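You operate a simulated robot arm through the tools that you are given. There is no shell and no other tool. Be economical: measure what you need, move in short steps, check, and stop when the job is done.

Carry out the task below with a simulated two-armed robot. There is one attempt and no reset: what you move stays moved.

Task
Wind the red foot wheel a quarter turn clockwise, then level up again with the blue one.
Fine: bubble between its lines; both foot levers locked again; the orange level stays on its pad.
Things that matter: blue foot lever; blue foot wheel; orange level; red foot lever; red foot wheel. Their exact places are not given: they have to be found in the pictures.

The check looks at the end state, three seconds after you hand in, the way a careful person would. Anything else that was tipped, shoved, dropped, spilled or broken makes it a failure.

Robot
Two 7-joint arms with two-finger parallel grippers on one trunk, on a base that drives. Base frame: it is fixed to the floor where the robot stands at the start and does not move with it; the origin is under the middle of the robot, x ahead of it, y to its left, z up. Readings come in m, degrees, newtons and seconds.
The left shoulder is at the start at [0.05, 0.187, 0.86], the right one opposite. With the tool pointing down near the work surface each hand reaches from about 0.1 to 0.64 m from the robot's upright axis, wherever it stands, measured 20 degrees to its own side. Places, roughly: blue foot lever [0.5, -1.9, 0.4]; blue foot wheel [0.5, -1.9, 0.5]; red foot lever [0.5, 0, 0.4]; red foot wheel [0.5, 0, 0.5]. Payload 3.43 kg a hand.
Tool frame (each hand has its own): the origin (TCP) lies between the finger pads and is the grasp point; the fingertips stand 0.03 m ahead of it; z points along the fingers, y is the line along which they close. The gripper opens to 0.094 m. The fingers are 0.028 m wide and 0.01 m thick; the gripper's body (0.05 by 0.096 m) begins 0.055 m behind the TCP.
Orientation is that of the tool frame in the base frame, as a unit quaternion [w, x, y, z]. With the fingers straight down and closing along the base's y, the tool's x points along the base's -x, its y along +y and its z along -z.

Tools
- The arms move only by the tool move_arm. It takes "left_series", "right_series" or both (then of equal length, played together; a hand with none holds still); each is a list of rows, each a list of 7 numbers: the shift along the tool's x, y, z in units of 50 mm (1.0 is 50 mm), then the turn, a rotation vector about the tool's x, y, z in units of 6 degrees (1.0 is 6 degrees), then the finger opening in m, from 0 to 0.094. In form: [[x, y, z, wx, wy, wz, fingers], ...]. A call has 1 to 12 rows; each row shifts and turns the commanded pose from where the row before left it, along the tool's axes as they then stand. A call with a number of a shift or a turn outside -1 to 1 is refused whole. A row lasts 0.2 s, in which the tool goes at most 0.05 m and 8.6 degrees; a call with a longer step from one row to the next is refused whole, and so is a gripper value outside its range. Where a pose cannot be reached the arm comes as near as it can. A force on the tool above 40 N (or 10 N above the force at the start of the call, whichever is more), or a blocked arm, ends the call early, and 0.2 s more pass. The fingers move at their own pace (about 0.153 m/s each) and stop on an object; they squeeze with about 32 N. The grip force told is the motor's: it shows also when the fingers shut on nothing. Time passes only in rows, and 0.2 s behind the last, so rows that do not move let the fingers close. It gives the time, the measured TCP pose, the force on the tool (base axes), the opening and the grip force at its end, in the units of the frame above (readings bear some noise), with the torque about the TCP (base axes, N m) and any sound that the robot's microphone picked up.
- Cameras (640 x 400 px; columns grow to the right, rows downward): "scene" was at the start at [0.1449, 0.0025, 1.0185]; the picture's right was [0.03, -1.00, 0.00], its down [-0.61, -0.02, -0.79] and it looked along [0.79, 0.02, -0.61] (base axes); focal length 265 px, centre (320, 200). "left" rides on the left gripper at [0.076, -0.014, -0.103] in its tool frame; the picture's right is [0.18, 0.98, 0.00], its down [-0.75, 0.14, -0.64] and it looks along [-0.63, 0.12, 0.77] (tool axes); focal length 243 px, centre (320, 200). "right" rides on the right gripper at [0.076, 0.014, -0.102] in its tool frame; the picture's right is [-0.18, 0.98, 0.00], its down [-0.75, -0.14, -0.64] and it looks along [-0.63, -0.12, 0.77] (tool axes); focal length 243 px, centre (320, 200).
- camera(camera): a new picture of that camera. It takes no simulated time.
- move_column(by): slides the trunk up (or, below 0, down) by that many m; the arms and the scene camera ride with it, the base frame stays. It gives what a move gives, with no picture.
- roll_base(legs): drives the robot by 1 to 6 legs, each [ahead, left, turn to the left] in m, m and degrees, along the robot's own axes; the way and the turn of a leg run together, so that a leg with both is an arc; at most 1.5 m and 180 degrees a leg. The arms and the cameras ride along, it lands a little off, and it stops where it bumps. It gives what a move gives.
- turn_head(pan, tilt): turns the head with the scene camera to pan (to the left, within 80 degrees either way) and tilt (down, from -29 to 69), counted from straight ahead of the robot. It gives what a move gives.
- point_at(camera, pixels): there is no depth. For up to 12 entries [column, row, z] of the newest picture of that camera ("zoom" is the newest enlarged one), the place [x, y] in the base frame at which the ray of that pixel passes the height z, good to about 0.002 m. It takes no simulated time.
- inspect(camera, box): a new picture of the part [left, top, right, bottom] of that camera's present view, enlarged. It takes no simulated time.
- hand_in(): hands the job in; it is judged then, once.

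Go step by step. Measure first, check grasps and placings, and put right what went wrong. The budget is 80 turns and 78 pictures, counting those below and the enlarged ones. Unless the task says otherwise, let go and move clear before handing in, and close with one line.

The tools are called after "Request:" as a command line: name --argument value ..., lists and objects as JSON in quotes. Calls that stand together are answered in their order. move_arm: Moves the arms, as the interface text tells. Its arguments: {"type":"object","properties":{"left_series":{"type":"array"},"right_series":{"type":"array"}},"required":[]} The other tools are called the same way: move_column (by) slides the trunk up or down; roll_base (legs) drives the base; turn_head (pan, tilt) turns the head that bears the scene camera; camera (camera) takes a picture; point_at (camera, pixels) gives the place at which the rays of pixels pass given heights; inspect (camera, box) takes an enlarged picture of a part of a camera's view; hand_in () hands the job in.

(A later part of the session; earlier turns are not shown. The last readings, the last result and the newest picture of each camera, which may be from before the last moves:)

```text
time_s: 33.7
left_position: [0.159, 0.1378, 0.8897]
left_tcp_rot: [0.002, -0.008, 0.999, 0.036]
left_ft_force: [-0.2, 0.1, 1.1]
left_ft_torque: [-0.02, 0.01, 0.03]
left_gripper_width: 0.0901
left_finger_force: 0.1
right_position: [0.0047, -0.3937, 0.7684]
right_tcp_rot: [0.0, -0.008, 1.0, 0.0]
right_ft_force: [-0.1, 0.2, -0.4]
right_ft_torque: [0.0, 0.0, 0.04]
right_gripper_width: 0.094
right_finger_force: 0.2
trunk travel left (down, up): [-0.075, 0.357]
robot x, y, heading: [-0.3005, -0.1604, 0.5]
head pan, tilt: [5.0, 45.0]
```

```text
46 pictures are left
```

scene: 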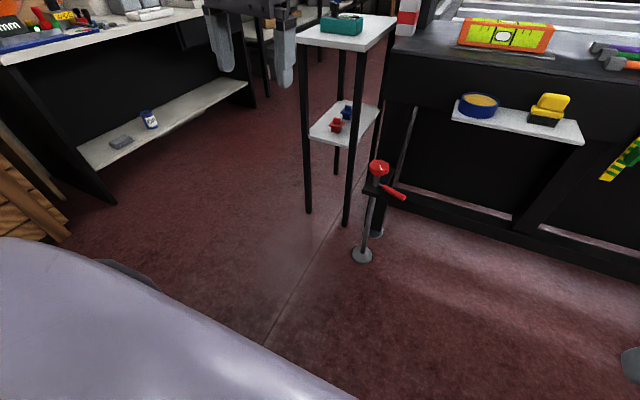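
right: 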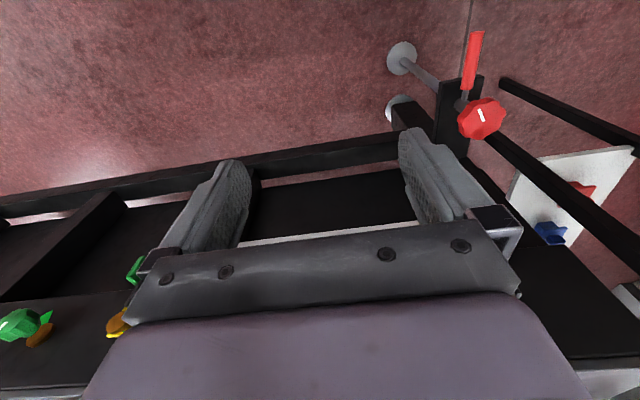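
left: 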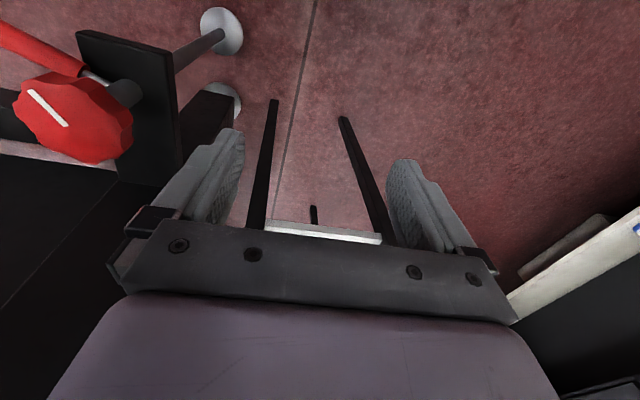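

The left arm is still limited, so I'll park it high and back and do the work with the right arm, keeping hand yaw small.

Request:
move_arm --left_series '[[0, 0, -0.9, 0, 0, 0, 0.09], [0, 0, -0.9, 0, 0, 0, 0.09], [0, 0, -0.9, 0, 0, 0, 0.09], [0.6, 0, -0.7, 0, 0, 0, 0.09], [0.9, 0, 0, 0, 0, 0, 0.09], [0.9, 0, 0, 0, 0, 0, 0.09], [0.9, 0, 0, 0, 0, 0, 0.09], [0.9, 0, 0, 0, 0, 0, 0.09], [0.9, 0, 0, 0, 0, 0, 0.09]]'

Request:
turn_head --pan 0 --tilt 45

Request:
camera --camera "scene"

```text
time_s: 35.7
left_position: [0.0057, 0.1636, 1.0957]
left_tcp_rot: [-0.004, 0.002, 0.999, 0.041]
left_ft_force: [0.7, -0.6, 0.5]
left_ft_torque: [0.0, -0.01, 0.01]
left_gripper_width: 0.0901
left_finger_force: 0.1
left hand out of reach, approached as far as the arm can: row 6, 7, 8, 9
right_position: [0.0037, -0.3941, 0.7667]
right_tcp_rot: [0.0, -0.006, 1.0, 0.0]
right_ft_force: [-0.3, -0.2, 0.0]
right_ft_torque: [0.01, -0.02, 0.02]
right_gripper_width: 0.094
right_finger_force: 0.0
trunk travel left (down, up): [-0.075, 0.357]
robot x, y, heading: [-0.2978, -0.1569, 0.7]
head pan, tilt: [5.0, 45.0]
```

```text
time_s: 36.4
left_position: [0.0051, 0.1634, 1.0963]
left_tcp_rot: [-0.004, -0.001, 0.999, 0.041]
left_ft_force: [0.8, -0.8, -0.5]
left_ft_torque: [0.05, 0.0, 0.0]
left_gripper_width: 0.0899
left_finger_force: 0.0
right_position: [0.0032, -0.3933, 0.7661]
right_tcp_rot: [0.001, -0.007, 1.0, 0.0]
right_ft_force: [0.0, -0.5, -0.2]
right_ft_torque: [0.02, 0.0, 0.0]
right_gripper_width: 0.0944
right_finger_force: 0.0
trunk travel left (down, up): [-0.075, 0.357]
robot x, y, heading: [-0.2983, -0.1624, 0.6]
head pan, tilt: [0.0, 45.0]
```

```text
45 pictures are left
```

scene: 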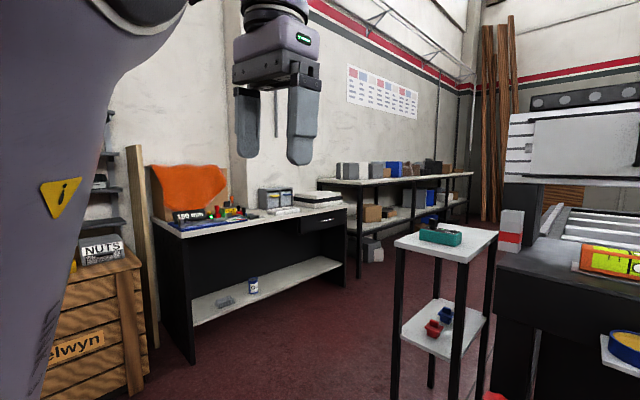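

The picture looks much higher than the head reading, as if the arm presses on the head. I'll move the left hand forward and out a bit and check again.

Request:
move_arm --left_series '[[-0.8, 0.6, 0, 0, 0, 0, 0.09], [-0.8, 0.6, 0, 0, 0, 0, 0.09], [0, 0, 0, 0, 0, 0, 0.09]]'

Request:
turn_head --pan -10 --tilt 45

Request:
camera --camera "scene"

```text
time_s: 37.2
left_position: [0.0827, 0.2168, 1.0975]
left_tcp_rot: [0.001, 0.001, 0.998, 0.055]
left_ft_force: [0.3, 0.0, -0.7]
left_ft_torque: [-0.03, 0.03, -0.02]
left_gripper_width: 0.0897
left_finger_force: 0.1
left hand out of reach, approached as far as the arm can: row 2
right_position: [0.0027, -0.3948, 0.7668]
right_tcp_rot: [0.0, -0.007, 1.0, 0.0]
right_ft_force: [-0.2, 0.1, -0.1]
right_ft_torque: [-0.01, -0.02, -0.03]
right_gripper_width: 0.094
right_finger_force: 0.0
trunk travel left (down, up): [-0.075, 0.357]
robot x, y, heading: [-0.3004, -0.1622, 0.8]
head pan, tilt: [0.0, 45.0]
```

```text
time_s: 37.9
left_position: [0.0833, 0.217, 1.0961]
left_tcp_rot: [0.0, 0.001, 0.998, 0.056]
left_ft_force: [0.5, 0.2, 0.6]
left_ft_torque: [0.01, 0.02, 0.0]
left_gripper_width: 0.0898
left_finger_force: 0.2
right_position: [0.0033, -0.3932, 0.7667]
right_tcp_rot: [0.0, -0.006, 1.0, 0.0]
right_ft_force: [-0.2, 0.4, 0.5]
right_ft_torque: [0.0, -0.01, -0.01]
right_gripper_width: 0.0941
right_finger_force: 0.2
trunk travel left (down, up): [-0.075, 0.357]
robot x, y, heading: [-0.299, -0.164, 0.6]
head pan, tilt: [-10.0, 45.0]
```

```text
44 pictures are left
```

scene: 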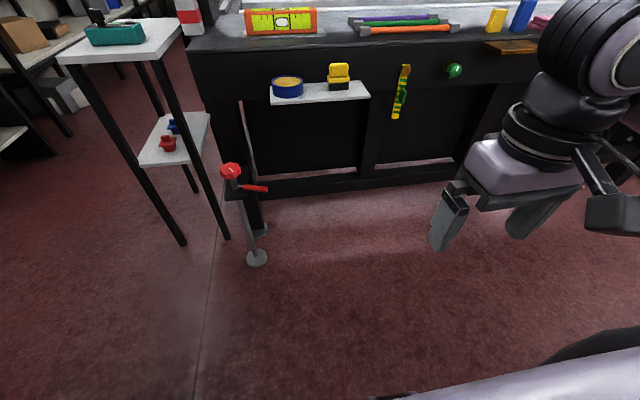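

The head is free again and the left hand is parked high. I'll drive to (0,0.16) so the right arm faces the red foot.

Request:
roll_base --legs '[[0, 0.32, -0.6], [0.29, 0, 0]]'

Request:
camera --camera "right"

Request:
camera --camera "scene"

```text
time_s: 41.7
left_position: [0.3869, 0.5295, 1.095]
left_tcp_rot: [0.001, 0.012, 0.998, 0.055]
left_ft_force: [-0.6, 0.1, -0.5]
left_ft_torque: [0.03, -0.01, 0.02]
left_gripper_width: 0.09
left_finger_force: 0.0
right_position: [0.2946, -0.0802, 0.768]
right_tcp_rot: [-0.001, 0.004, 1.0, 0.0]
right_ft_force: [-0.4, 0.0, 0.6]
right_ft_torque: [-0.02, -0.03, -0.03]
right_gripper_width: 0.094
right_finger_force: 0.1
trunk travel left (down, up): [-0.075, 0.357]
robot x, y, heading: [-0.0057, 0.1626, -0.4]
head pan, tilt: [-10.0, 45.0]
```

```text
43 pictures are left
```

right: 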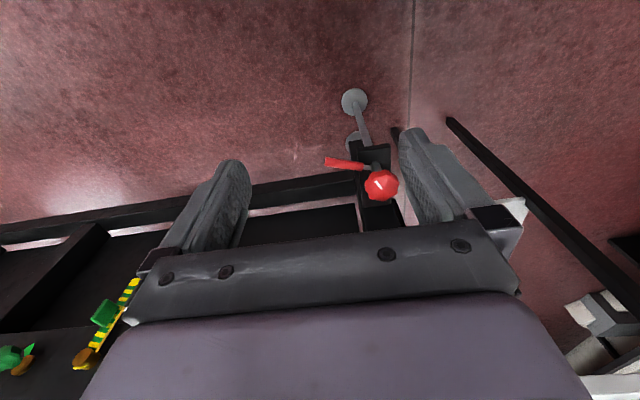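

```text
42 pictures are left
```

scene: 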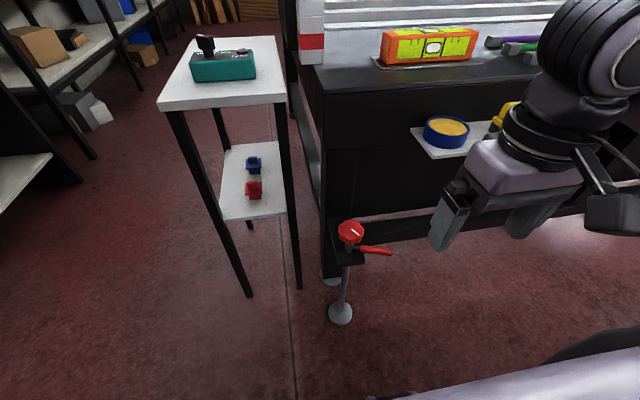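

The lever stands swung out toward -y and the wheel is in right view at (381,185). I'll measure the wheel centre and mark angle.

Request:
inspect --camera "right" --box '[310, 130, 430, 230]'

Request:
point_at --camera "right" --pixels '[[381, 185, 0.49], [381, 185, 0.47], [326, 161, 0.42], [374, 168, 0.42]]'

Request:
point_at --camera "scene" --pixels '[[351, 232, 0.49], [351, 232, 0.47], [390, 252, 0.42], [355, 248, 0.42]]'

Request:
inspect --camera "scene" --box '[310, 200, 410, 280]'

```text
4.00 times, centred on (370, 180) of right
```

zoom: 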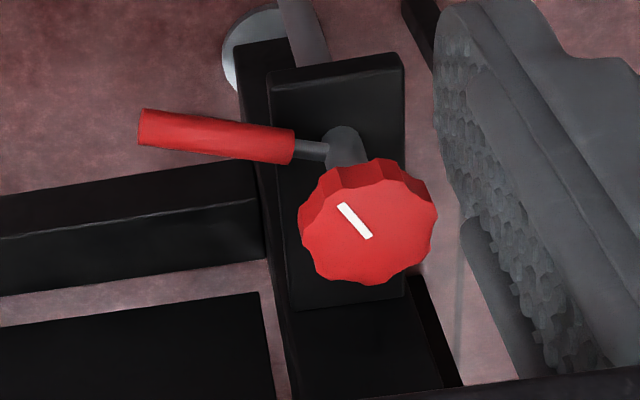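

```text
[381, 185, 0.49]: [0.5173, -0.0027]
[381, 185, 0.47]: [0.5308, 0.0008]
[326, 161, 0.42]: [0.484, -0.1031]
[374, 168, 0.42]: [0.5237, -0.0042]
```

```text
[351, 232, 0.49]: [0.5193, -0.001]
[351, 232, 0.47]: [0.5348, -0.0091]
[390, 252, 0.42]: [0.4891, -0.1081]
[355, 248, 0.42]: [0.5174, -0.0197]
```

```text
5.00 times, centred on (360, 240) of scene
```

zoom: 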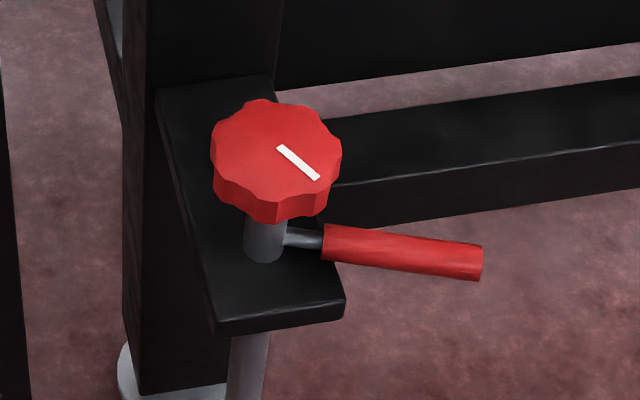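

Request:
point_at --camera "right" --pixels '[[382, 189.2, 0.49], [375.5, 181.5, 0.49], [382, 187, 0.49], [365, 189, 0.49], [399, 182.5, 0.49]]'

Request:
point_at --camera "scene" --pixels '[[352.2, 229.6, 0.49], [359.5, 235.4, 0.49], [351, 230, 0.49]]'

```text
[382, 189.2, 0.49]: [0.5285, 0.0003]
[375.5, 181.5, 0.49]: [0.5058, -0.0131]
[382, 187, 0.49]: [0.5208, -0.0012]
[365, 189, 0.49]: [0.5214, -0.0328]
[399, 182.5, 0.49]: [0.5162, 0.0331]
```

```text
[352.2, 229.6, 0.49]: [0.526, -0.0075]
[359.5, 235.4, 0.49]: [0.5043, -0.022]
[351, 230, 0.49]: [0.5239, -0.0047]
```

The mark points about 212° in the base plane, so the goal is ≈122°. The wheel centre is (0.519,-0.001). I'll bring the right hand above the wheel, pre-turned counterclockwise.

Request:
move_arm --right_series '[[-0.75, 0.264, 0.56, 0, 0, 0, 0.094], [-0.75, 0.264, 0.56, 0, 0, 0, 0.094], [-0.75, 0.264, 0.56, 0, 0, 0, 0.094], [-0.75, 0.264, 0.56, 0, 0, 0, 0.094], [-0.75, 0.264, 0.56, 0, 0, 0, 0.094], [-0.74, 0.264, 0.56, 0, 0, 0, 0.094], [0, 0, 0, 0, 0, -1, 0.094], [0, 0, 0, 0, 0, -1, 0.094], [0, 0, 0, 0, 0, -1, 0.094], [0, 0, 0, 0, 0, -1, 0.094], [0, 0, 0, 0, 0, -1, 0.094], [0, 0, 0, 0, 0, -1, 0.094]]'

Request:
camera --camera "right"

Request:
camera --camera "scene"

```text
time_s: 44.3
left_position: [0.3851, 0.528, 1.096]
left_tcp_rot: [0.0, 0.011, 0.998, 0.055]
left_ft_force: [0.1, -0.2, -0.5]
left_ft_torque: [-0.01, 0.03, -0.01]
left_gripper_width: 0.0898
left_finger_force: 0.0
right_position: [0.521, -0.0018, 0.5989]
right_tcp_rot: [0.0, -0.306, 0.952, 0.0]
right_ft_force: [-0.3, -0.1, -0.2]
right_ft_torque: [-0.02, 0.0, 0.03]
right_gripper_width: 0.094
right_finger_force: 0.0
trunk travel left (down, up): [-0.075, 0.357]
robot x, y, heading: [-0.0028, 0.1596, -0.5]
head pan, tilt: [-10.0, 45.0]
```

```text
39 pictures are left
```

right: 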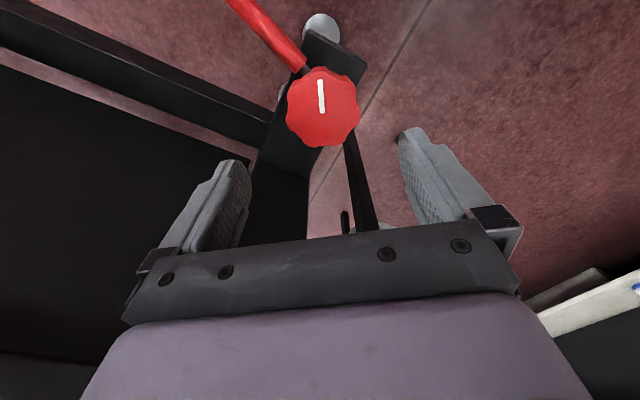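

```text
38 pictures are left
```

scene: 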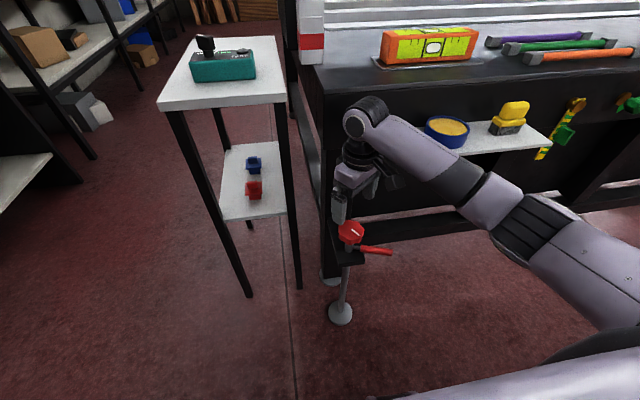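

Request:
point_at --camera "right" --pixels '[[323, 107, 0.49], [289, 110, 0.49], [359, 103, 0.49], [321, 81, 0.49], [322, 112, 0.49], [325, 142, 0.485], [322, 72, 0.49]]'

```text
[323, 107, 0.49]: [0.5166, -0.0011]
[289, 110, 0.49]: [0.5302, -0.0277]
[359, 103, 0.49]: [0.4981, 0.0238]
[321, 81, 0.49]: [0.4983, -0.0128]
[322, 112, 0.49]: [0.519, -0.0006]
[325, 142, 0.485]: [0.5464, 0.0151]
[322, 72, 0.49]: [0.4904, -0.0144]
```

The wheel centre is (0.517,-0.001) and the mark is at 210.5°. I'll descend around it, complete the 45° pre-turn and grip.

Request:
move_arm --right_series '[[0.05, 0.04, 0, 0, 0, -1, 0.094], [0, 0, 0.75, 0, 0, -0.5, 0.094], [0, 0, 0.75, 0, 0, 0, 0.094], [0, 0, 0.75, 0, 0, 0, 0.094], [0, 0, 0, 0, 0, 0, 0.0], [0, 0, 0, 0, 0, 0, 0.0]]'

Request:
camera --camera "right"

```text
time_s: 45.7
left_position: [0.3852, 0.5286, 1.0962]
left_tcp_rot: [0.0, 0.011, 0.998, 0.055]
left_ft_force: [-0.4, 0.1, 0.0]
left_ft_torque: [-0.03, 0.03, -0.01]
left_gripper_width: 0.09
left_finger_force: 0.3
right_position: [0.517, -0.0017, 0.4865]
right_tcp_rot: [0.0, -0.38, 0.925, 0.001]
right_ft_force: [-4.8, 5.9, -3.5]
right_ft_torque: [0.18, 0.4, 0.01]
right_gripper_width: 0.0639
right_finger_force: 45.4
trunk travel left (down, up): [-0.075, 0.357]
robot x, y, heading: [-0.0034, 0.1627, -0.4]
head pan, tilt: [-10.0, 45.0]
```

```text
37 pictures are left
```

right: 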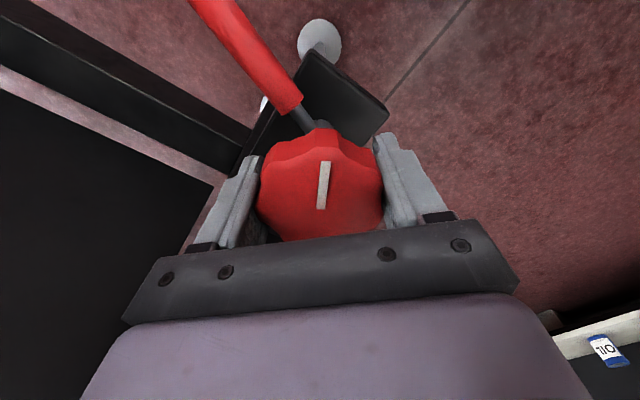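

The grip is good at 64 mm. Now I'll turn clockwise (tool +wz), starting with 6 rows to feel the resistance.

Request:
move_arm --right_series '[[0, 0, 0, 0, 0, 1, 0], [0, 0, 0, 0, 0, 1, 0], [0, 0, 0, 0, 0, 1, 0], [0, 0, 0, 0, 0, 1, 0], [0, 0, 0, 0, 0, 1, 0], [0, 0, 0, 0, 0, 1, 0]]'

Request:
camera --camera "right"

```text
time_s: 47.1
left_position: [0.3862, 0.5289, 1.0949]
left_tcp_rot: [-0.001, 0.01, 0.998, 0.054]
left_ft_force: [0.9, 0.3, -0.8]
left_ft_torque: [0.0, 0.0, -0.05]
left_gripper_width: 0.09
left_finger_force: 0.0
right_position: [0.516, -0.0028, 0.4862]
right_tcp_rot: [0.0, -0.075, 0.997, 0.0]
right_ft_force: [2.7, 13.9, -9.6]
right_ft_torque: [-0.19, -0.54, 0.04]
right_gripper_width: 0.064
right_finger_force: 44.9
trunk travel left (down, up): [-0.075, 0.357]
robot x, y, heading: [-0.0034, 0.1566, -0.5]
head pan, tilt: [-10.0, 45.0]
```

```text
36 pictures are left
```

right: 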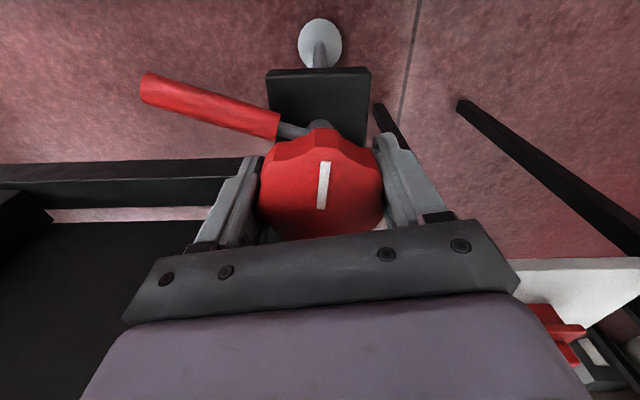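

The wheel turns with the hand without slip (36° so far) and the lever stays put. I'll do nine more rows to reach 90°.

Request:
move_arm --right_series '[[0, 0, 0, 0, 0, 1, 0], [0, 0, 0, 0, 0, 1, 0], [0, 0, 0, 0, 0, 1, 0], [0, 0, 0, 0, 0, 1, 0], [0, 0, 0, 0, 0, 1, 0], [0, 0, 0, 0, 0, 1, 0], [0, 0, 0, 0, 0, 1, 0], [0, 0, 0, 0, 0, 1, 0], [0, 0, 0, 0, 0, 1, 0], [0, 0, 0, 0, 0, 0, 0]]'

Request:
camera --camera "right"

Request:
camera --camera "scene"

```text
time_s: 49.3
left_position: [0.3857, 0.529, 1.0957]
left_tcp_rot: [-0.001, 0.011, 0.998, 0.055]
left_ft_force: [-0.3, -0.1, -0.1]
left_ft_torque: [0.02, -0.01, 0.0]
left_gripper_width: 0.09
left_finger_force: 0.1
right_position: [0.516, -0.0015, 0.4863]
right_tcp_rot: [0.0, 0.387, 0.922, 0.0]
right_ft_force: [3.0, 6.7, -2.4]
right_ft_torque: [0.59, 0.97, -0.03]
right_gripper_width: 0.0638
right_finger_force: 45.0
trunk travel left (down, up): [-0.075, 0.357]
robot x, y, heading: [-0.0047, 0.1613, -0.1]
head pan, tilt: [-10.0, 45.0]
```

```text
35 pictures are left
```

right: 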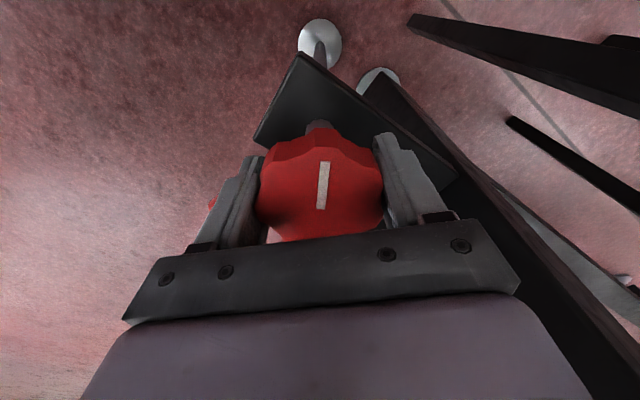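

```text
34 pictures are left
```

scene: 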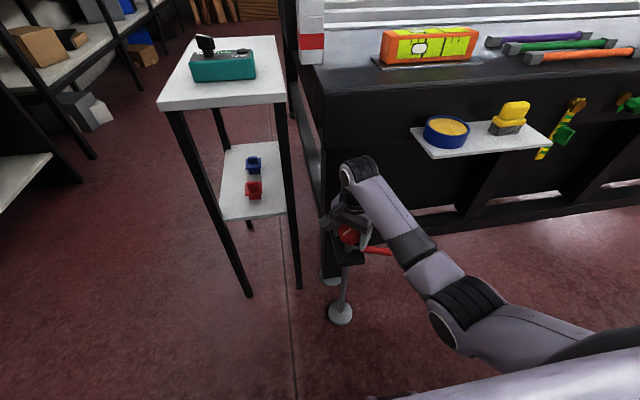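

The hand turned 90° and the bubble moved left toward the red end at (419,47), so clockwise raised red. I'll open, unwind the yaw in place around the wheel, then rise.

Request:
move_arm --right_series '[[0, 0, 0, 0, 0, 0, 0.094], [0, 0, 0, 0, 0, 0, 0.094], [0, 0, -0.4, 0, 0, 0, 0.094], [0, 0, 0, 0, 0, -1, 0.094], [0, 0, 0, 0, 0, -1, 0.094], [0, 0, 0, 0, 0, -1, 0.094], [0, 0, 0, 0, 0, -1, 0.094], [0, 0, 0, 0, 0, -1, 0.094], [0, 0, 0, 0, 0, -1, 0.094], [0, 0, 0, 0, 0, -1, 0.094], [0, 0, 0, 0, 0, -0.6, 0.094]]'

Request:
move_arm --right_series '[[0, 0, -1, 0, 0, 0, 0.094], [0, 0, -1, 0, 0, 0, 0.094], [0, 0, -1, 0, 0, 0, 0.094], [0.8, 0, 0, 0, 0, 0, 0.094], [0.8, 0, 0, 0, 0, 0, 0.094], [0.8, 0, 0, 0, 0, 0, 0.094], [0, 0, 0, 0, 0, 0, 0.094]]'

Request:
camera --camera "right"

Request:
camera --camera "scene"

```text
time_s: 51.7
left_position: [0.3846, 0.5278, 1.0964]
left_tcp_rot: [0.001, 0.01, 0.998, 0.055]
left_ft_force: [-0.7, -0.6, 0.2]
left_ft_torque: [-0.01, 0.0, -0.01]
left_gripper_width: 0.09
left_finger_force: 0.0
right_position: [0.5164, -0.0031, 0.5063]
right_tcp_rot: [0.001, -0.003, 1.0, 0.0]
right_ft_force: [-0.7, 0.0, 0.7]
right_ft_torque: [-0.04, 0.02, -0.02]
right_gripper_width: 0.0941
right_finger_force: 0.1
trunk travel left (down, up): [-0.075, 0.357]
robot x, y, heading: [-0.0033, 0.1594, -0.4]
head pan, tilt: [-10.0, 45.0]
```

```text
time_s: 53.3
left_position: [0.3853, 0.528, 1.0956]
left_tcp_rot: [0.0, 0.011, 0.998, 0.055]
left_ft_force: [-0.4, 1.0, -0.1]
left_ft_torque: [0.02, 0.03, 0.0]
left_gripper_width: 0.0897
left_finger_force: 0.1
right_position: [0.3963, -0.0047, 0.6553]
right_tcp_rot: [0.0, -0.002, 1.0, 0.0]
right_ft_force: [-0.1, 0.8, -0.8]
right_ft_torque: [0.01, 0.01, -0.03]
right_gripper_width: 0.0939
right_finger_force: 0.1
trunk travel left (down, up): [-0.075, 0.357]
robot x, y, heading: [-0.0058, 0.1605, -0.6]
head pan, tilt: [-10.0, 45.0]
```

```text
33 pictures are left
```

right: 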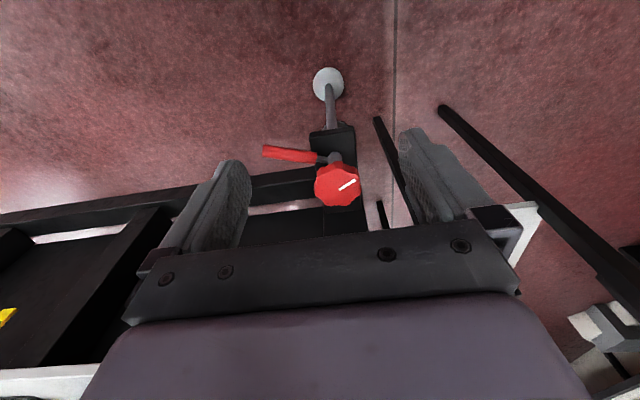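

```text
32 pictures are left
```

scene: 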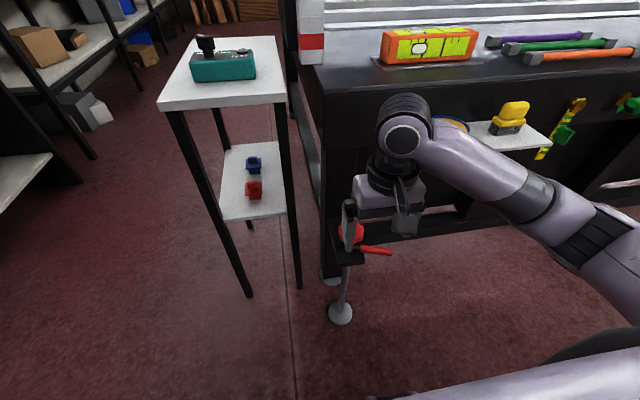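

The mark has turned. I'll measure its new angle.

Request:
inspect --camera "right" --box '[300, 145, 380, 220]'

```text
5.33 times, centred on (340, 182) of right
```

zoom: 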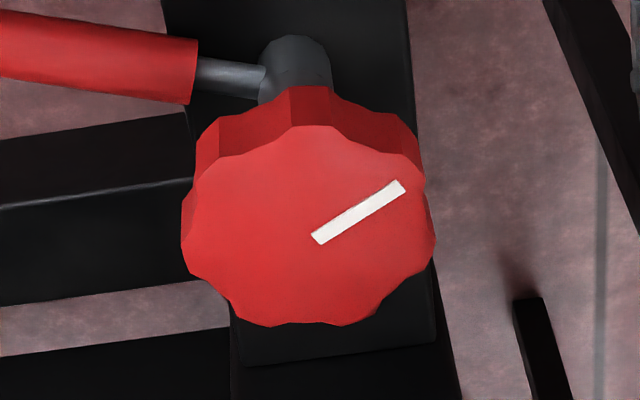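

Request:
point_at --camera "zoom" --pixels '[[317, 239, 0.49], [400, 186, 0.49], [311, 235, 0.49], [5, 55, 0.42], [290, 60, 0.42]]'

```text
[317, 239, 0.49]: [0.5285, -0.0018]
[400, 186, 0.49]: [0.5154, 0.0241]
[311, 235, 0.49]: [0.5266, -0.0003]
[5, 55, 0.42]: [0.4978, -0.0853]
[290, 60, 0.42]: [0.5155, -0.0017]
```

The mark moved about 92°±4°, consistent with the 90.2° hand turn. Now I'll lock the red lever: approach it low from the robot side, with the right hand yawed 60°.

Request:
move_arm --right_series '[[0, -0.65, 0.5, 0, 0, -1, 0.05], [0, -0.55, 0.5, 0, 0, -1, 0.05], [0, 0, 0.7, 0, 0, -1, 0.05], [0, 0, 0.7, 0, 0, -1, 0.05], [0, 0, 0.7, 0, 0, -1, 0.05], [0, 0, 0, 0, 0, -1, 0.05], [0, 0, 0, 0, 0, -1, 0.05], [0, 0, 0, 0, 0, -1, 0.05], [0, 0, 0, 0, 0, -1, 0.05], [0, 0, 0, 0, 0, -1, 0.05], [0, 0, 0, 0, 0, 0, 0.05]]'

Request:
camera --camera "right"

```text
time_s: 55.7
left_position: [0.3853, 0.5297, 1.0964]
left_tcp_rot: [0.001, 0.011, 0.998, 0.055]
left_ft_force: [-0.9, -0.8, -0.1]
left_ft_torque: [-0.02, 0.01, 0.01]
left_gripper_width: 0.0898
left_finger_force: 0.2
right_position: [0.3997, -0.0619, 0.5017]
right_tcp_rot: [0.0, -0.502, 0.865, 0.0]
right_ft_force: [0.4, 0.5, -0.1]
right_ft_torque: [0.01, -0.02, -0.01]
right_gripper_width: 0.0498
right_finger_force: 0.0
trunk travel left (down, up): [-0.075, 0.357]
robot x, y, heading: [-0.0034, 0.1604, -0.8]
head pan, tilt: [-10.0, 45.0]
```

```text
30 pictures are left
```

right: 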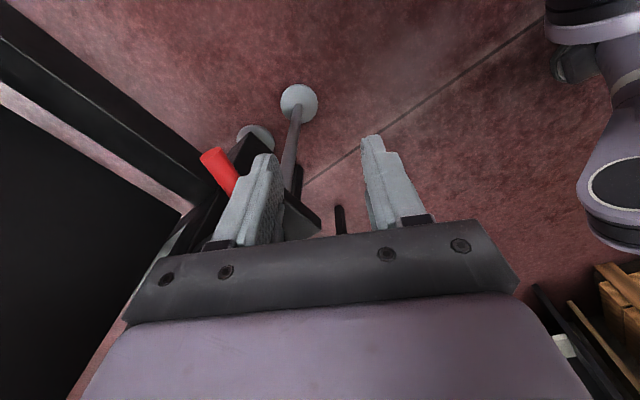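

The hand follows well at 60° yaw. I'll slide over the lever at z 0.50, drop to 0.43 and grasp.

Request:
move_arm --right_series '[[-0.245, -0.89, 0, 0, 0, 0, 0.05], [-0.245, -0.89, 0, 0, 0, 0, 0.05], [0, 0, 0.7, 0, 0, 0, 0.05], [0, 0, 0.74, 0, 0, 0, 0.05], [0, 0, 0, 0, 0, 0, 0], [0, 0, 0, 0, 0, 0, 0]]'

Request:
camera --camera "right"

```text
time_s: 57.1
left_position: [0.3848, 0.5281, 1.0963]
left_tcp_rot: [0.001, 0.012, 0.998, 0.055]
left_ft_force: [-0.4, 0.2, -0.3]
left_ft_torque: [0.01, 0.02, 0.0]
left_gripper_width: 0.0902
left_finger_force: 0.0
right_position: [0.4883, -0.0806, 0.4271]
right_tcp_rot: [-0.002, -0.504, 0.864, 0.001]
right_ft_force: [-19.5, 4.5, 3.8]
right_ft_torque: [-0.02, -0.09, 1.36]
right_gripper_width: 0.0263
right_finger_force: 45.5
trunk travel left (down, up): [-0.075, 0.357]
robot x, y, heading: [-0.0072, 0.1607, -0.3]
head pan, tilt: [-10.0, 45.0]
```

```text
29 pictures are left
```

right: 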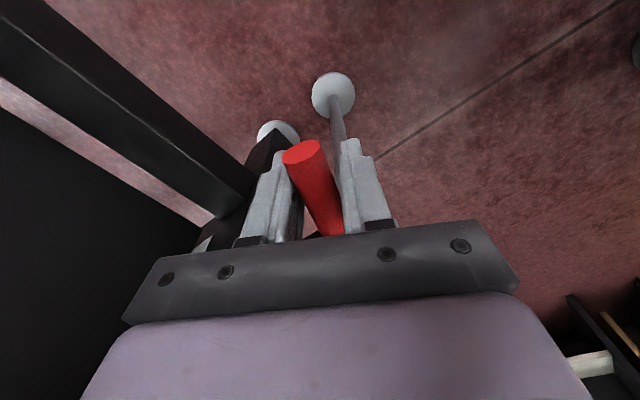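

I have the lever with about 12° skew. I'll swing it clockwise: two rows without turning to align, then along the arc.

Request:
move_arm --right_series '[[0.02, 0.17, 0, 0, 0, 0, 0], [0.01, 0.17, 0, 0, 0, 0.2, 0], [-0.01, 0.175, 0, 0, 0, 1, 0], [-0.01, 0.175, 0, 0, 0, 1, 0], [-0.01, 0.175, 0, 0, 0, 1, 0], [0, 0, 0, 0, 0, 0, 0]]'

```text
time_s: 58.5
left_position: [0.386, 0.5283, 1.095]
left_tcp_rot: [-0.001, 0.011, 0.998, 0.055]
left_ft_force: [0.8, 0.0, -0.1]
left_ft_torque: [-0.01, -0.01, -0.01]
left_gripper_width: 0.0898
left_finger_force: 0.1
right_position: [0.4545, -0.0587, 0.4266]
right_tcp_rot: [-0.001, -0.352, 0.936, 0.001]
right_ft_force: [6.3, 20.2, -28.2]
right_ft_torque: [-0.12, -0.01, 0.87]
right_gripper_width: 0.0229
right_finger_force: 45.2
trunk travel left (down, up): [-0.075, 0.357]
robot x, y, heading: [-0.0035, 0.1605, -0.4]
head pan, tilt: [-10.0, 45.0]
```

It's at about 42° and swinging well. There's some vertical and inward strain, so I'll ease down and in slightly while continuing.

Request:
move_arm --right_series '[[-0.04, 0.175, 0.05, 0, 0, 1, 0], [-0.03, 0.175, 0.02, 0, 0, 1, 0], [-0.01, 0.175, 0, 0, 0, 1, 0], [-0.01, 0.175, 0, 0, 0, 1, 0], [0, 0, 0, 0, 0, 0, 0]]'

```text
time_s: 59.7
left_position: [0.3827, 0.5285, 1.0971]
left_tcp_rot: [0.002, 0.011, 0.999, 0.053]
left_ft_force: [0.1, 0.7, -0.1]
left_ft_torque: [0.0, -0.02, -0.02]
left_gripper_width: 0.09
left_finger_force: 0.1
right_position: [0.4375, -0.0279, 0.4272]
right_tcp_rot: [-0.003, -0.148, 0.989, 0.0]
right_ft_force: [-34.2, 0.5, 18.0]
right_ft_torque: [0.01, -0.23, 0.89]
right_gripper_width: 0.023
right_finger_force: 44.9
trunk travel left (down, up): [-0.075, 0.357]
robot x, y, heading: [-0.0043, 0.1581, -0.5]
head pan, tilt: [-10.0, 45.0]
```

It's at 17°, with outward strain of 34 N. I'll relax outward and finish to the stop.

Request:
move_arm --right_series '[[0.08, 0, -0.04, 0, 0, 0, 0], [0.01, 0.175, 0, 0, 0, 1, 0], [0.0, 0.175, 0, 0, 0, 1, 0], [0, 0.14, 0, 0, 0, 0.8, 0], [0, 0, 0, 0, 0, 0, 0]]'

Request:
camera --camera "right"

```text
time_s: 60.9
left_position: [0.3874, 0.5293, 1.0944]
left_tcp_rot: [-0.001, 0.01, 0.998, 0.055]
left_ft_force: [-0.3, -0.3, 0.0]
left_ft_torque: [-0.02, -0.02, 0.02]
left_gripper_width: 0.09
left_finger_force: 0.0
right_position: [0.4336, -0.0043, 0.4276]
right_tcp_rot: [0.002, -0.001, 1.0, 0.002]
right_ft_force: [25.2, 12.2, -27.9]
right_ft_torque: [-0.1, 0.17, 0.75]
right_gripper_width: 0.023
right_finger_force: 44.4
trunk travel left (down, up): [-0.075, 0.357]
robot x, y, heading: [-0.0032, 0.159, -0.6]
head pan, tilt: [-10.0, 45.0]
```

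```text
28 pictures are left
```

right: 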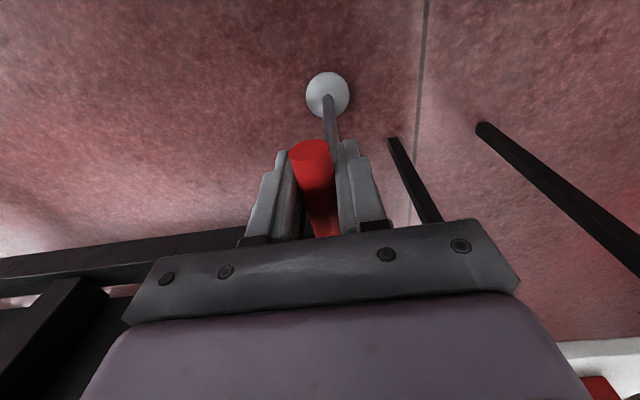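

The lever is back near its starting direction. I'll press a bit further to feel for the stop.

Request:
move_arm --right_series '[[-0.05, 0.1, 0.04, 0, 0, 0.4, 0], [0, 0.1, 0, 0, 0, 0.3, 0], [0, 0, 0, 0, 0, 0, 0]]'

```text
time_s: 61.7
left_position: [0.3848, 0.5272, 1.0972]
left_tcp_rot: [0.001, 0.012, 0.998, 0.055]
left_ft_force: [0.2, -0.3, -0.1]
left_ft_torque: [-0.01, 0.02, 0.02]
left_gripper_width: 0.0898
left_finger_force: 0.1
right_position: [0.432, -0.0014, 0.4286]
right_tcp_rot: [-0.001, 0.037, 0.999, -0.005]
right_ft_force: [-9.3, -19.7, 12.8]
right_ft_torque: [0.08, 0.04, 0.88]
right_gripper_width: 0.0236
right_finger_force: 44.8
trunk travel left (down, up): [-0.075, 0.357]
robot x, y, heading: [-0.0035, 0.1591, -0.5]
head pan, tilt: [-10.0, 45.0]
```

The hand meets resistance (-20 N) at y≈-0.001, so the lever is at its locked stop. I'll release, rise, withdraw and look.

Request:
move_arm --right_series '[[0, 0, 0, 0, 0, 0, 0.05], [0, 0, 0, 0, 0, 0, 0.06], [0, 0, -0.9, 0, 0, -0.4, 0.06], [0, 0, -0.9, 0, 0, -0.3, 0.06], [0, 0, -0.9, 0, 0, 0, 0.094], [0, 0, -0.9, 0, 0, 0, 0.094], [0.9, 0, 0, 0, 0, 0, 0.094], [0.9, 0, 0, 0, 0, 0, 0.094], [0, 0, -0.9, 0, 0, 0, 0.094], [0, 0, -0.9, 0, 0, 0, 0.094], [0, 0, 0, 0, 0, 0, 0.094]]'

Request:
inspect --camera "scene" --box '[290, 10, 490, 290]'

Request:
inspect --camera "scene" --box '[370, 20, 490, 80]'

```text
time_s: 64.1
left_position: [0.3849, 0.5283, 1.0956]
left_tcp_rot: [0.0, 0.012, 0.998, 0.054]
left_ft_force: [0.2, 0.5, -0.4]
left_ft_torque: [0.02, 0.03, 0.0]
left_gripper_width: 0.0899
left_finger_force: 0.1
right_position: [0.3411, 0.0042, 0.6975]
right_tcp_rot: [0.0, -0.002, 1.0, -0.001]
right_ft_force: [-0.6, 0.5, 0.5]
right_ft_torque: [0.0, -0.02, 0.04]
right_gripper_width: 0.0938
right_finger_force: 0.1
trunk travel left (down, up): [-0.075, 0.357]
robot x, y, heading: [-0.005, 0.1584, -0.4]
head pan, tilt: [-10.0, 45.0]
```

```text
1.43 times, centred on (390, 150) of scene
```

zoom: 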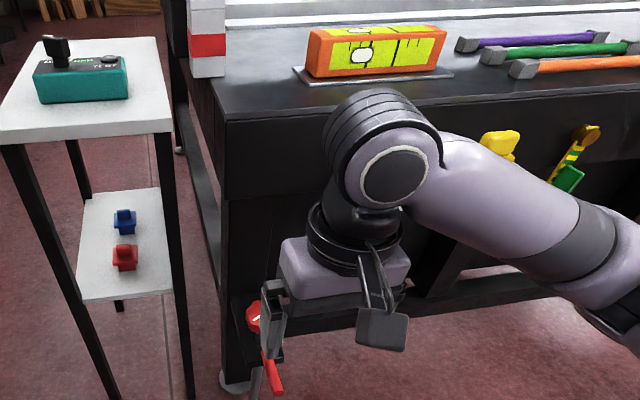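

```text
5.33 times, centred on (430, 50) of scene
```

zoom: 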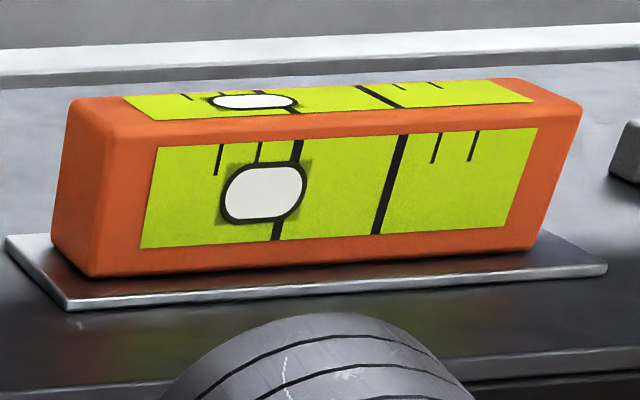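

The red lever is back at its locked position. The bubble sits left of centre at zoom (262,193) and the level is on its pad. Now I'll drive to the blue foot: back off, go right, look.

Request:
roll_base --legs '[[-0.25, 0, 0.4], [0, -1.0, 0], [0, -0.9, 0]]'

Request:
turn_head --pan -10 --tilt 38

Request:
camera --camera "scene"

```text
time_s: 75.1
left_position: [0.1426, -1.3819, 1.0971]
left_tcp_rot: [0.0, 0.001, 0.998, 0.055]
left_ft_force: [1.2, -0.1, -1.4]
left_ft_torque: [0.01, 0.02, 0.0]
left_gripper_width: 0.0901
left_finger_force: 0.0
right_position: [0.1078, -1.9066, 0.6977]
right_tcp_rot: [0.0, -0.012, 1.0, 0.0]
right_ft_force: [0.2, 0.6, 0.2]
right_ft_torque: [0.0, -0.03, -0.03]
right_gripper_width: 0.094
right_finger_force: 0.1
trunk travel left (down, up): [-0.075, 0.357]
robot x, y, heading: [-0.2425, -1.7541, 0.8]
head pan, tilt: [-10.0, 45.0]
```

```text
time_s: 75.8
left_position: [0.1428, -1.3824, 1.0949]
left_tcp_rot: [0.001, 0.002, 0.999, 0.055]
left_ft_force: [0.0, 0.5, 0.2]
left_ft_torque: [0.03, 0.01, 0.03]
left_gripper_width: 0.0901
left_finger_force: 0.0
right_position: [0.1094, -1.9068, 0.697]
right_tcp_rot: [0.0, -0.011, 1.0, 0.0]
right_ft_force: [0.8, -0.2, -0.3]
right_ft_torque: [0.0, 0.02, -0.05]
right_gripper_width: 0.0938
right_finger_force: 0.0
trunk travel left (down, up): [-0.075, 0.357]
robot x, y, heading: [-0.2391, -1.7543, 0.5]
head pan, tilt: [-10.0, 38.0]
```

```text
25 pictures are left
```

scene: 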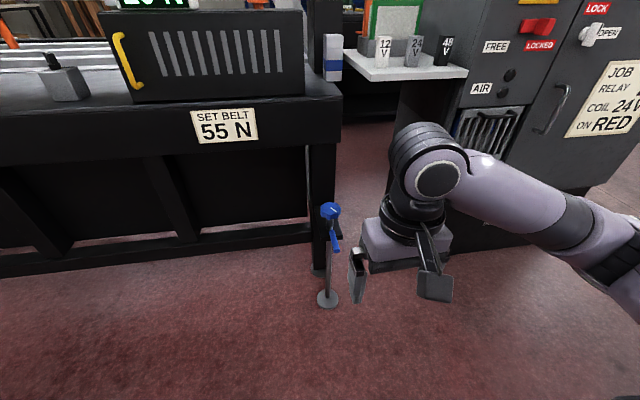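

The blue wheel is at (330,211) with its lever at (336,240) toward the robot, as on red. I'll drive ahead 0.24 m and take close pictures.

Request:
roll_base --legs '[[0.24, 0, -0.5]]'

Request:
camera --camera "right"

Request:
camera --camera "scene"

```text
time_s: 77.5
left_position: [0.3846, -1.3841, 1.0947]
left_tcp_rot: [0.0, 0.006, 0.998, 0.055]
left_ft_force: [0.2, -1.1, 0.5]
left_ft_torque: [-0.02, -0.01, 0.02]
left_gripper_width: 0.0901
left_finger_force: 0.1
right_position: [0.3453, -1.9086, 0.6974]
right_tcp_rot: [0.0, -0.007, 1.0, 0.0]
right_ft_force: [-0.2, -0.1, -1.1]
right_ft_torque: [-0.01, -0.02, 0.0]
right_gripper_width: 0.0939
right_finger_force: 0.1
trunk travel left (down, up): [-0.075, 0.357]
robot x, y, heading: [-0.0055, -1.7542, 0.2]
head pan, tilt: [-10.0, 38.0]
```

```text
24 pictures are left
```

right: 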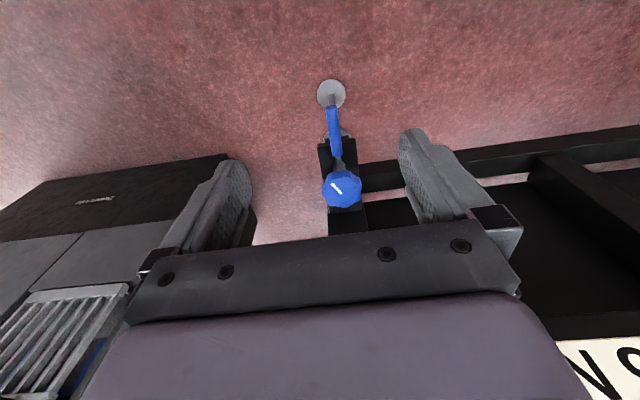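

```text
23 pictures are left
```

scene: 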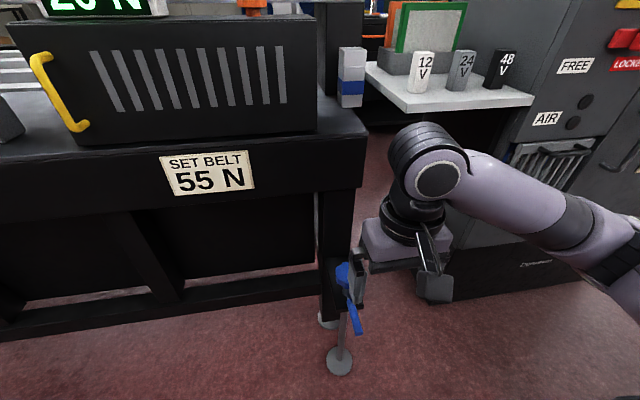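

Request:
inspect --camera "right" --box '[290, 90, 390, 220]'

Request:
point_at --camera "right" --pixels '[[342, 188, 0.49], [323, 190, 0.49], [360, 184, 0.49], [333, 107, 0.42], [337, 155, 0.42], [337, 185, 0.49], [343, 193, 0.49]]'

Request:
point_at --camera "scene" --pixels '[[408, 110, 0.8], [533, 104, 0.8], [408, 110, 0.7], [358, 331, 0.42], [366, 162, 0.75]]'

```text
3.08 times, centred on (340, 155) of right
```

zoom: 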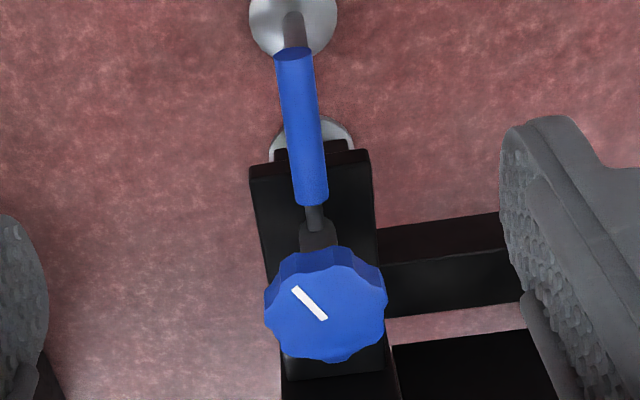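

```text
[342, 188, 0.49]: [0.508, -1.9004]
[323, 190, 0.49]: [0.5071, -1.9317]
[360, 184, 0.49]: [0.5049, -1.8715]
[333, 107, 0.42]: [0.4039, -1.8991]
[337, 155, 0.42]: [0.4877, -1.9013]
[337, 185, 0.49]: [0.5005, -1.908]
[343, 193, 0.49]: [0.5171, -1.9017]
```

```text
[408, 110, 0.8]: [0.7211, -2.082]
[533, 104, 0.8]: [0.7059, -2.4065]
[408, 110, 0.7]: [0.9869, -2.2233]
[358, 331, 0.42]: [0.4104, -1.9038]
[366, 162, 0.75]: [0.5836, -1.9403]
```

The blue centre is ≈(0.511,-1.901) and the lever is on y≈-1.901. I'll straddle the lever with the right hand and grip it.

Request:
move_arm --right_series '[[-0.55, 0.05, 0.3, 0, 0, 0, 0.06], [-0.55, 0.05, 0.6, 0, 0, 0, 0.06], [-0.55, 0.05, 0.6, 0, 0, 0, 0.06], [0, 0, 0.95, 0, 0, 0, 0.06], [0, 0, 0.95, 0, 0, 0, 0.06], [0, 0, 0.95, 0, 0, 0, 0.06], [0, 0, 0.98, 0, 0, 0, 0.06], [0, 0, 0, 0, 0, 0, 0], [0, 0, 0, 0, 0, 0, 0]]'

Request:
camera --camera "right"

```text
time_s: 79.2
left_position: [0.386, -1.3837, 1.0947]
left_tcp_rot: [-0.001, 0.007, 0.998, 0.054]
left_ft_force: [0.4, 0.4, 0.0]
left_ft_torque: [-0.02, 0.06, 0.02]
left_gripper_width: 0.0899
left_finger_force: 0.0
right_position: [0.4334, -1.9011, 0.4444]
right_tcp_rot: [0.005, -0.005, 1.0, 0.001]
right_ft_force: [-4.3, 0.1, 6.8]
right_ft_torque: [-0.62, -0.19, -0.18]
right_gripper_width: 0.019
right_finger_force: 23.0
trunk travel left (down, up): [-0.075, 0.357]
robot x, y, heading: [-0.0013, -1.751, 0.0]
head pan, tilt: [-10.0, 38.0]
stopped in row 8 (right hand): the force on the tool passed its limit (the readings are from after the stop); the commanded pose is now the measured one
```

```text
21 pictures are left
```

right: 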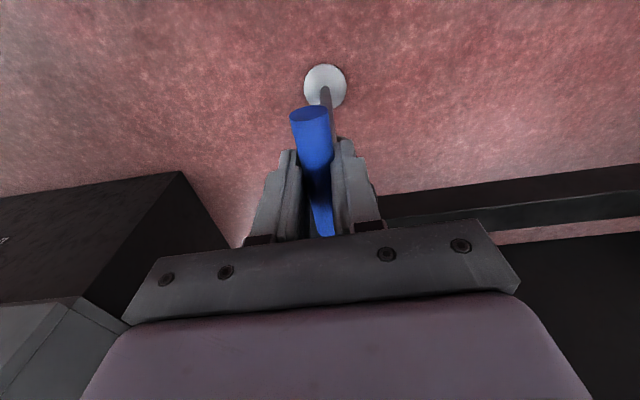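

The grip closed a bit high (z 0.444, 19 mm). I'll open, sink to 0.43 and regrip.

Request:
move_arm --right_series '[[0, 0, 0, 0, 0, 0, 0.06], [0, 0, 0, 0, 0, 0, 0.06], [0.1, 0, 0.3, 0, 0, 0, 0.06], [0, 0, 0, 0, 0, 0, 0.06], [0, 0, 0, 0, 0, 0, 0], [0, 0, 0, 0, 0, 0, 0]]'

```text
time_s: 79.9
left_position: [0.3835, -1.3834, 1.0957]
left_tcp_rot: [0.0, 0.007, 0.999, 0.054]
left_ft_force: [-1.1, 0.4, -0.1]
left_ft_torque: [0.0, -0.01, -0.03]
left_gripper_width: 0.09
left_finger_force: 0.1
right_position: [0.4357, -1.9001, 0.4439]
right_tcp_rot: [0.015, -0.006, 1.0, 0.006]
right_ft_force: [-6.2, -1.9, 15.0]
right_ft_torque: [-0.11, -1.05, -0.1]
right_gripper_width: 0.06
right_finger_force: 0.0
trunk travel left (down, up): [-0.075, 0.357]
robot x, y, heading: [-0.0037, -1.7532, 0.4]
head pan, tilt: [-10.0, 38.0]
stopped in row 3 (right hand): the force on the tool passed its limit (the readings are from after the stop); the commanded pose is now the measured one
```

Descent is blocked with a pitch torque, probably the palm against the wheel rim since x is 0.436. I'll lift slightly, back off 10 mm and descend again.

Request:
move_arm --right_series '[[0, 0, -0.2, 0, 0, 0, 0.06], [0.22, 0, 0, 0, 0, 0, 0.06], [0, 0, 0.25, 0, 0, 0, 0.06], [0, 0, 0.23, 0, 0, 0, 0.06], [0, 0, 0, 0, 0, 0, 0.06]]'

Request:
camera --camera "right"

```text
time_s: 81.1
left_position: [0.3859, -1.3839, 1.0966]
left_tcp_rot: [0.0, 0.008, 0.998, 0.055]
left_ft_force: [-0.6, -0.1, 0.3]
left_ft_torque: [0.02, 0.0, 0.01]
left_gripper_width: 0.0899
left_finger_force: 0.0
right_position: [0.423, -1.9015, 0.4268]
right_tcp_rot: [0.012, -0.005, 1.0, 0.003]
right_ft_force: [0.1, 0.4, 0.5]
right_ft_torque: [-0.02, 0.01, 0.02]
right_gripper_width: 0.0602
right_finger_force: 0.0
trunk travel left (down, up): [-0.075, 0.357]
robot x, y, heading: [0.005, -1.7533, 0.2]
head pan, tilt: [-10.0, 38.0]
```

```text
20 pictures are left
```

right: 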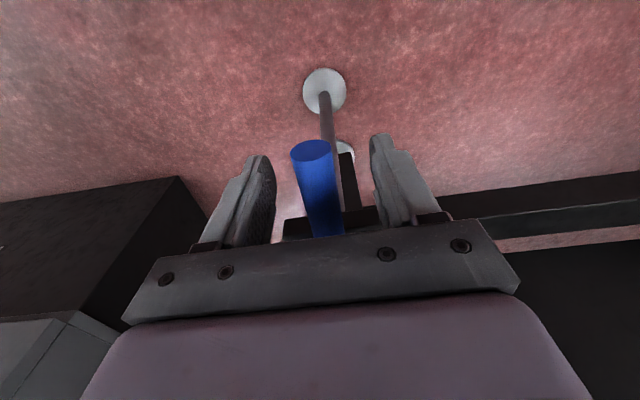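

Clear now at z 0.427. I'll close and swing counterclockwise with r≈0.088.

Request:
move_arm --right_series '[[0, 0, 0, 0, 0, 0, 0], [0, 0, 0, 0, 0, 0, 0], [-0.01, -0.18, 0, 0, 0, -1, 0], [-0.01, -0.18, 0, 0, 0, -1, 0], [-0.01, -0.18, 0, 0, 0, -1, 0], [-0.01, -0.18, 0, 0, 0, -1, 0], [0, 0, 0, 0, 0, 0, 0]]'

```text
time_s: 82.1
left_position: [0.386, -1.3827, 1.0964]
left_tcp_rot: [-0.001, 0.006, 0.998, 0.055]
left_ft_force: [-0.2, 0.5, -0.2]
left_ft_torque: [0.0, 0.0, -0.01]
left_gripper_width: 0.0901
left_finger_force: 0.1
right_position: [0.4236, -1.9002, 0.4266]
right_tcp_rot: [0.015, -0.083, 0.996, 0.016]
right_ft_force: [5.9, 8.9, -10.0]
right_ft_torque: [0.03, -0.01, -1.06]
right_gripper_width: 0.0264
right_finger_force: 45.1
trunk travel left (down, up): [-0.075, 0.357]
robot x, y, heading: [0.0006, -1.7542, 0.3]
head pan, tilt: [-10.0, 38.0]
stopped in row 4 (right hand): the force on the tool passed its limit (the readings are from after the stop); the commanded pose is now the measured one
```

The blue lever won't go counterclockwise (stop at once), so it probably opens the mirrored way, clockwise toward +y. I'll straighten and try that.

Request:
move_arm --right_series '[[0, 0, 0, 0, 0, 1, 0], [0, 0.02, 0, 0, 0, 0.6, 0], [-0.01, 0.18, 0, 0, 0, 1, 0], [-0.01, 0.18, 0, 0, 0, 1, 0], [-0.01, 0.18, 0, 0, 0, 1, 0], [0, 0, 0, 0, 0, 0, 0]]'

```text
time_s: 83.5
left_position: [0.3852, -1.3833, 1.0948]
left_tcp_rot: [-0.002, 0.006, 0.999, 0.054]
left_ft_force: [-0.5, -0.2, -0.9]
left_ft_torque: [0.02, 0.0, -0.01]
left_gripper_width: 0.0901
left_finger_force: 0.0
right_position: [0.4268, -1.876, 0.4285]
right_tcp_rot: [0.008, 0.157, 0.987, 0.016]
right_ft_force: [-4.7, 7.9, -20.2]
right_ft_torque: [-0.3, -0.81, 0.46]
right_gripper_width: 0.0226
right_finger_force: 45.3
trunk travel left (down, up): [-0.075, 0.357]
robot x, y, heading: [0.0006, -1.7562, 0.4]
head pan, tilt: [-10.0, 38.0]
```

It moves clockwise freely (18°). Continuing.

Request:
move_arm --right_series '[[-0.01, 0.18, 0.04, 0, 0, 1, 0], [-0.01, 0.18, 0, 0, 0, 1, 0], [-0.01, 0.18, 0, 0, 0, 1, 0], [-0.01, 0.18, 0, 0, 0, 1, 0], [0, 0, 0, 0, 0, 0, 0]]'

```text
time_s: 84.7
left_position: [0.385, -1.3832, 1.0947]
left_tcp_rot: [-0.002, 0.006, 0.998, 0.055]
left_ft_force: [0.4, -0.1, 0.1]
left_ft_torque: [0.0, 0.01, 0.02]
left_gripper_width: 0.0898
left_finger_force: 0.1
right_position: [0.4434, -1.8456, 0.4274]
right_tcp_rot: [0.006, 0.358, 0.933, 0.018]
right_ft_force: [-5.2, 5.4, -18.9]
right_ft_torque: [-0.59, -0.66, 0.05]
right_gripper_width: 0.0229
right_finger_force: 45.5
trunk travel left (down, up): [-0.075, 0.357]
robot x, y, heading: [-0.0077, -1.7562, 0.3]
head pan, tilt: [-10.0, 38.0]
```

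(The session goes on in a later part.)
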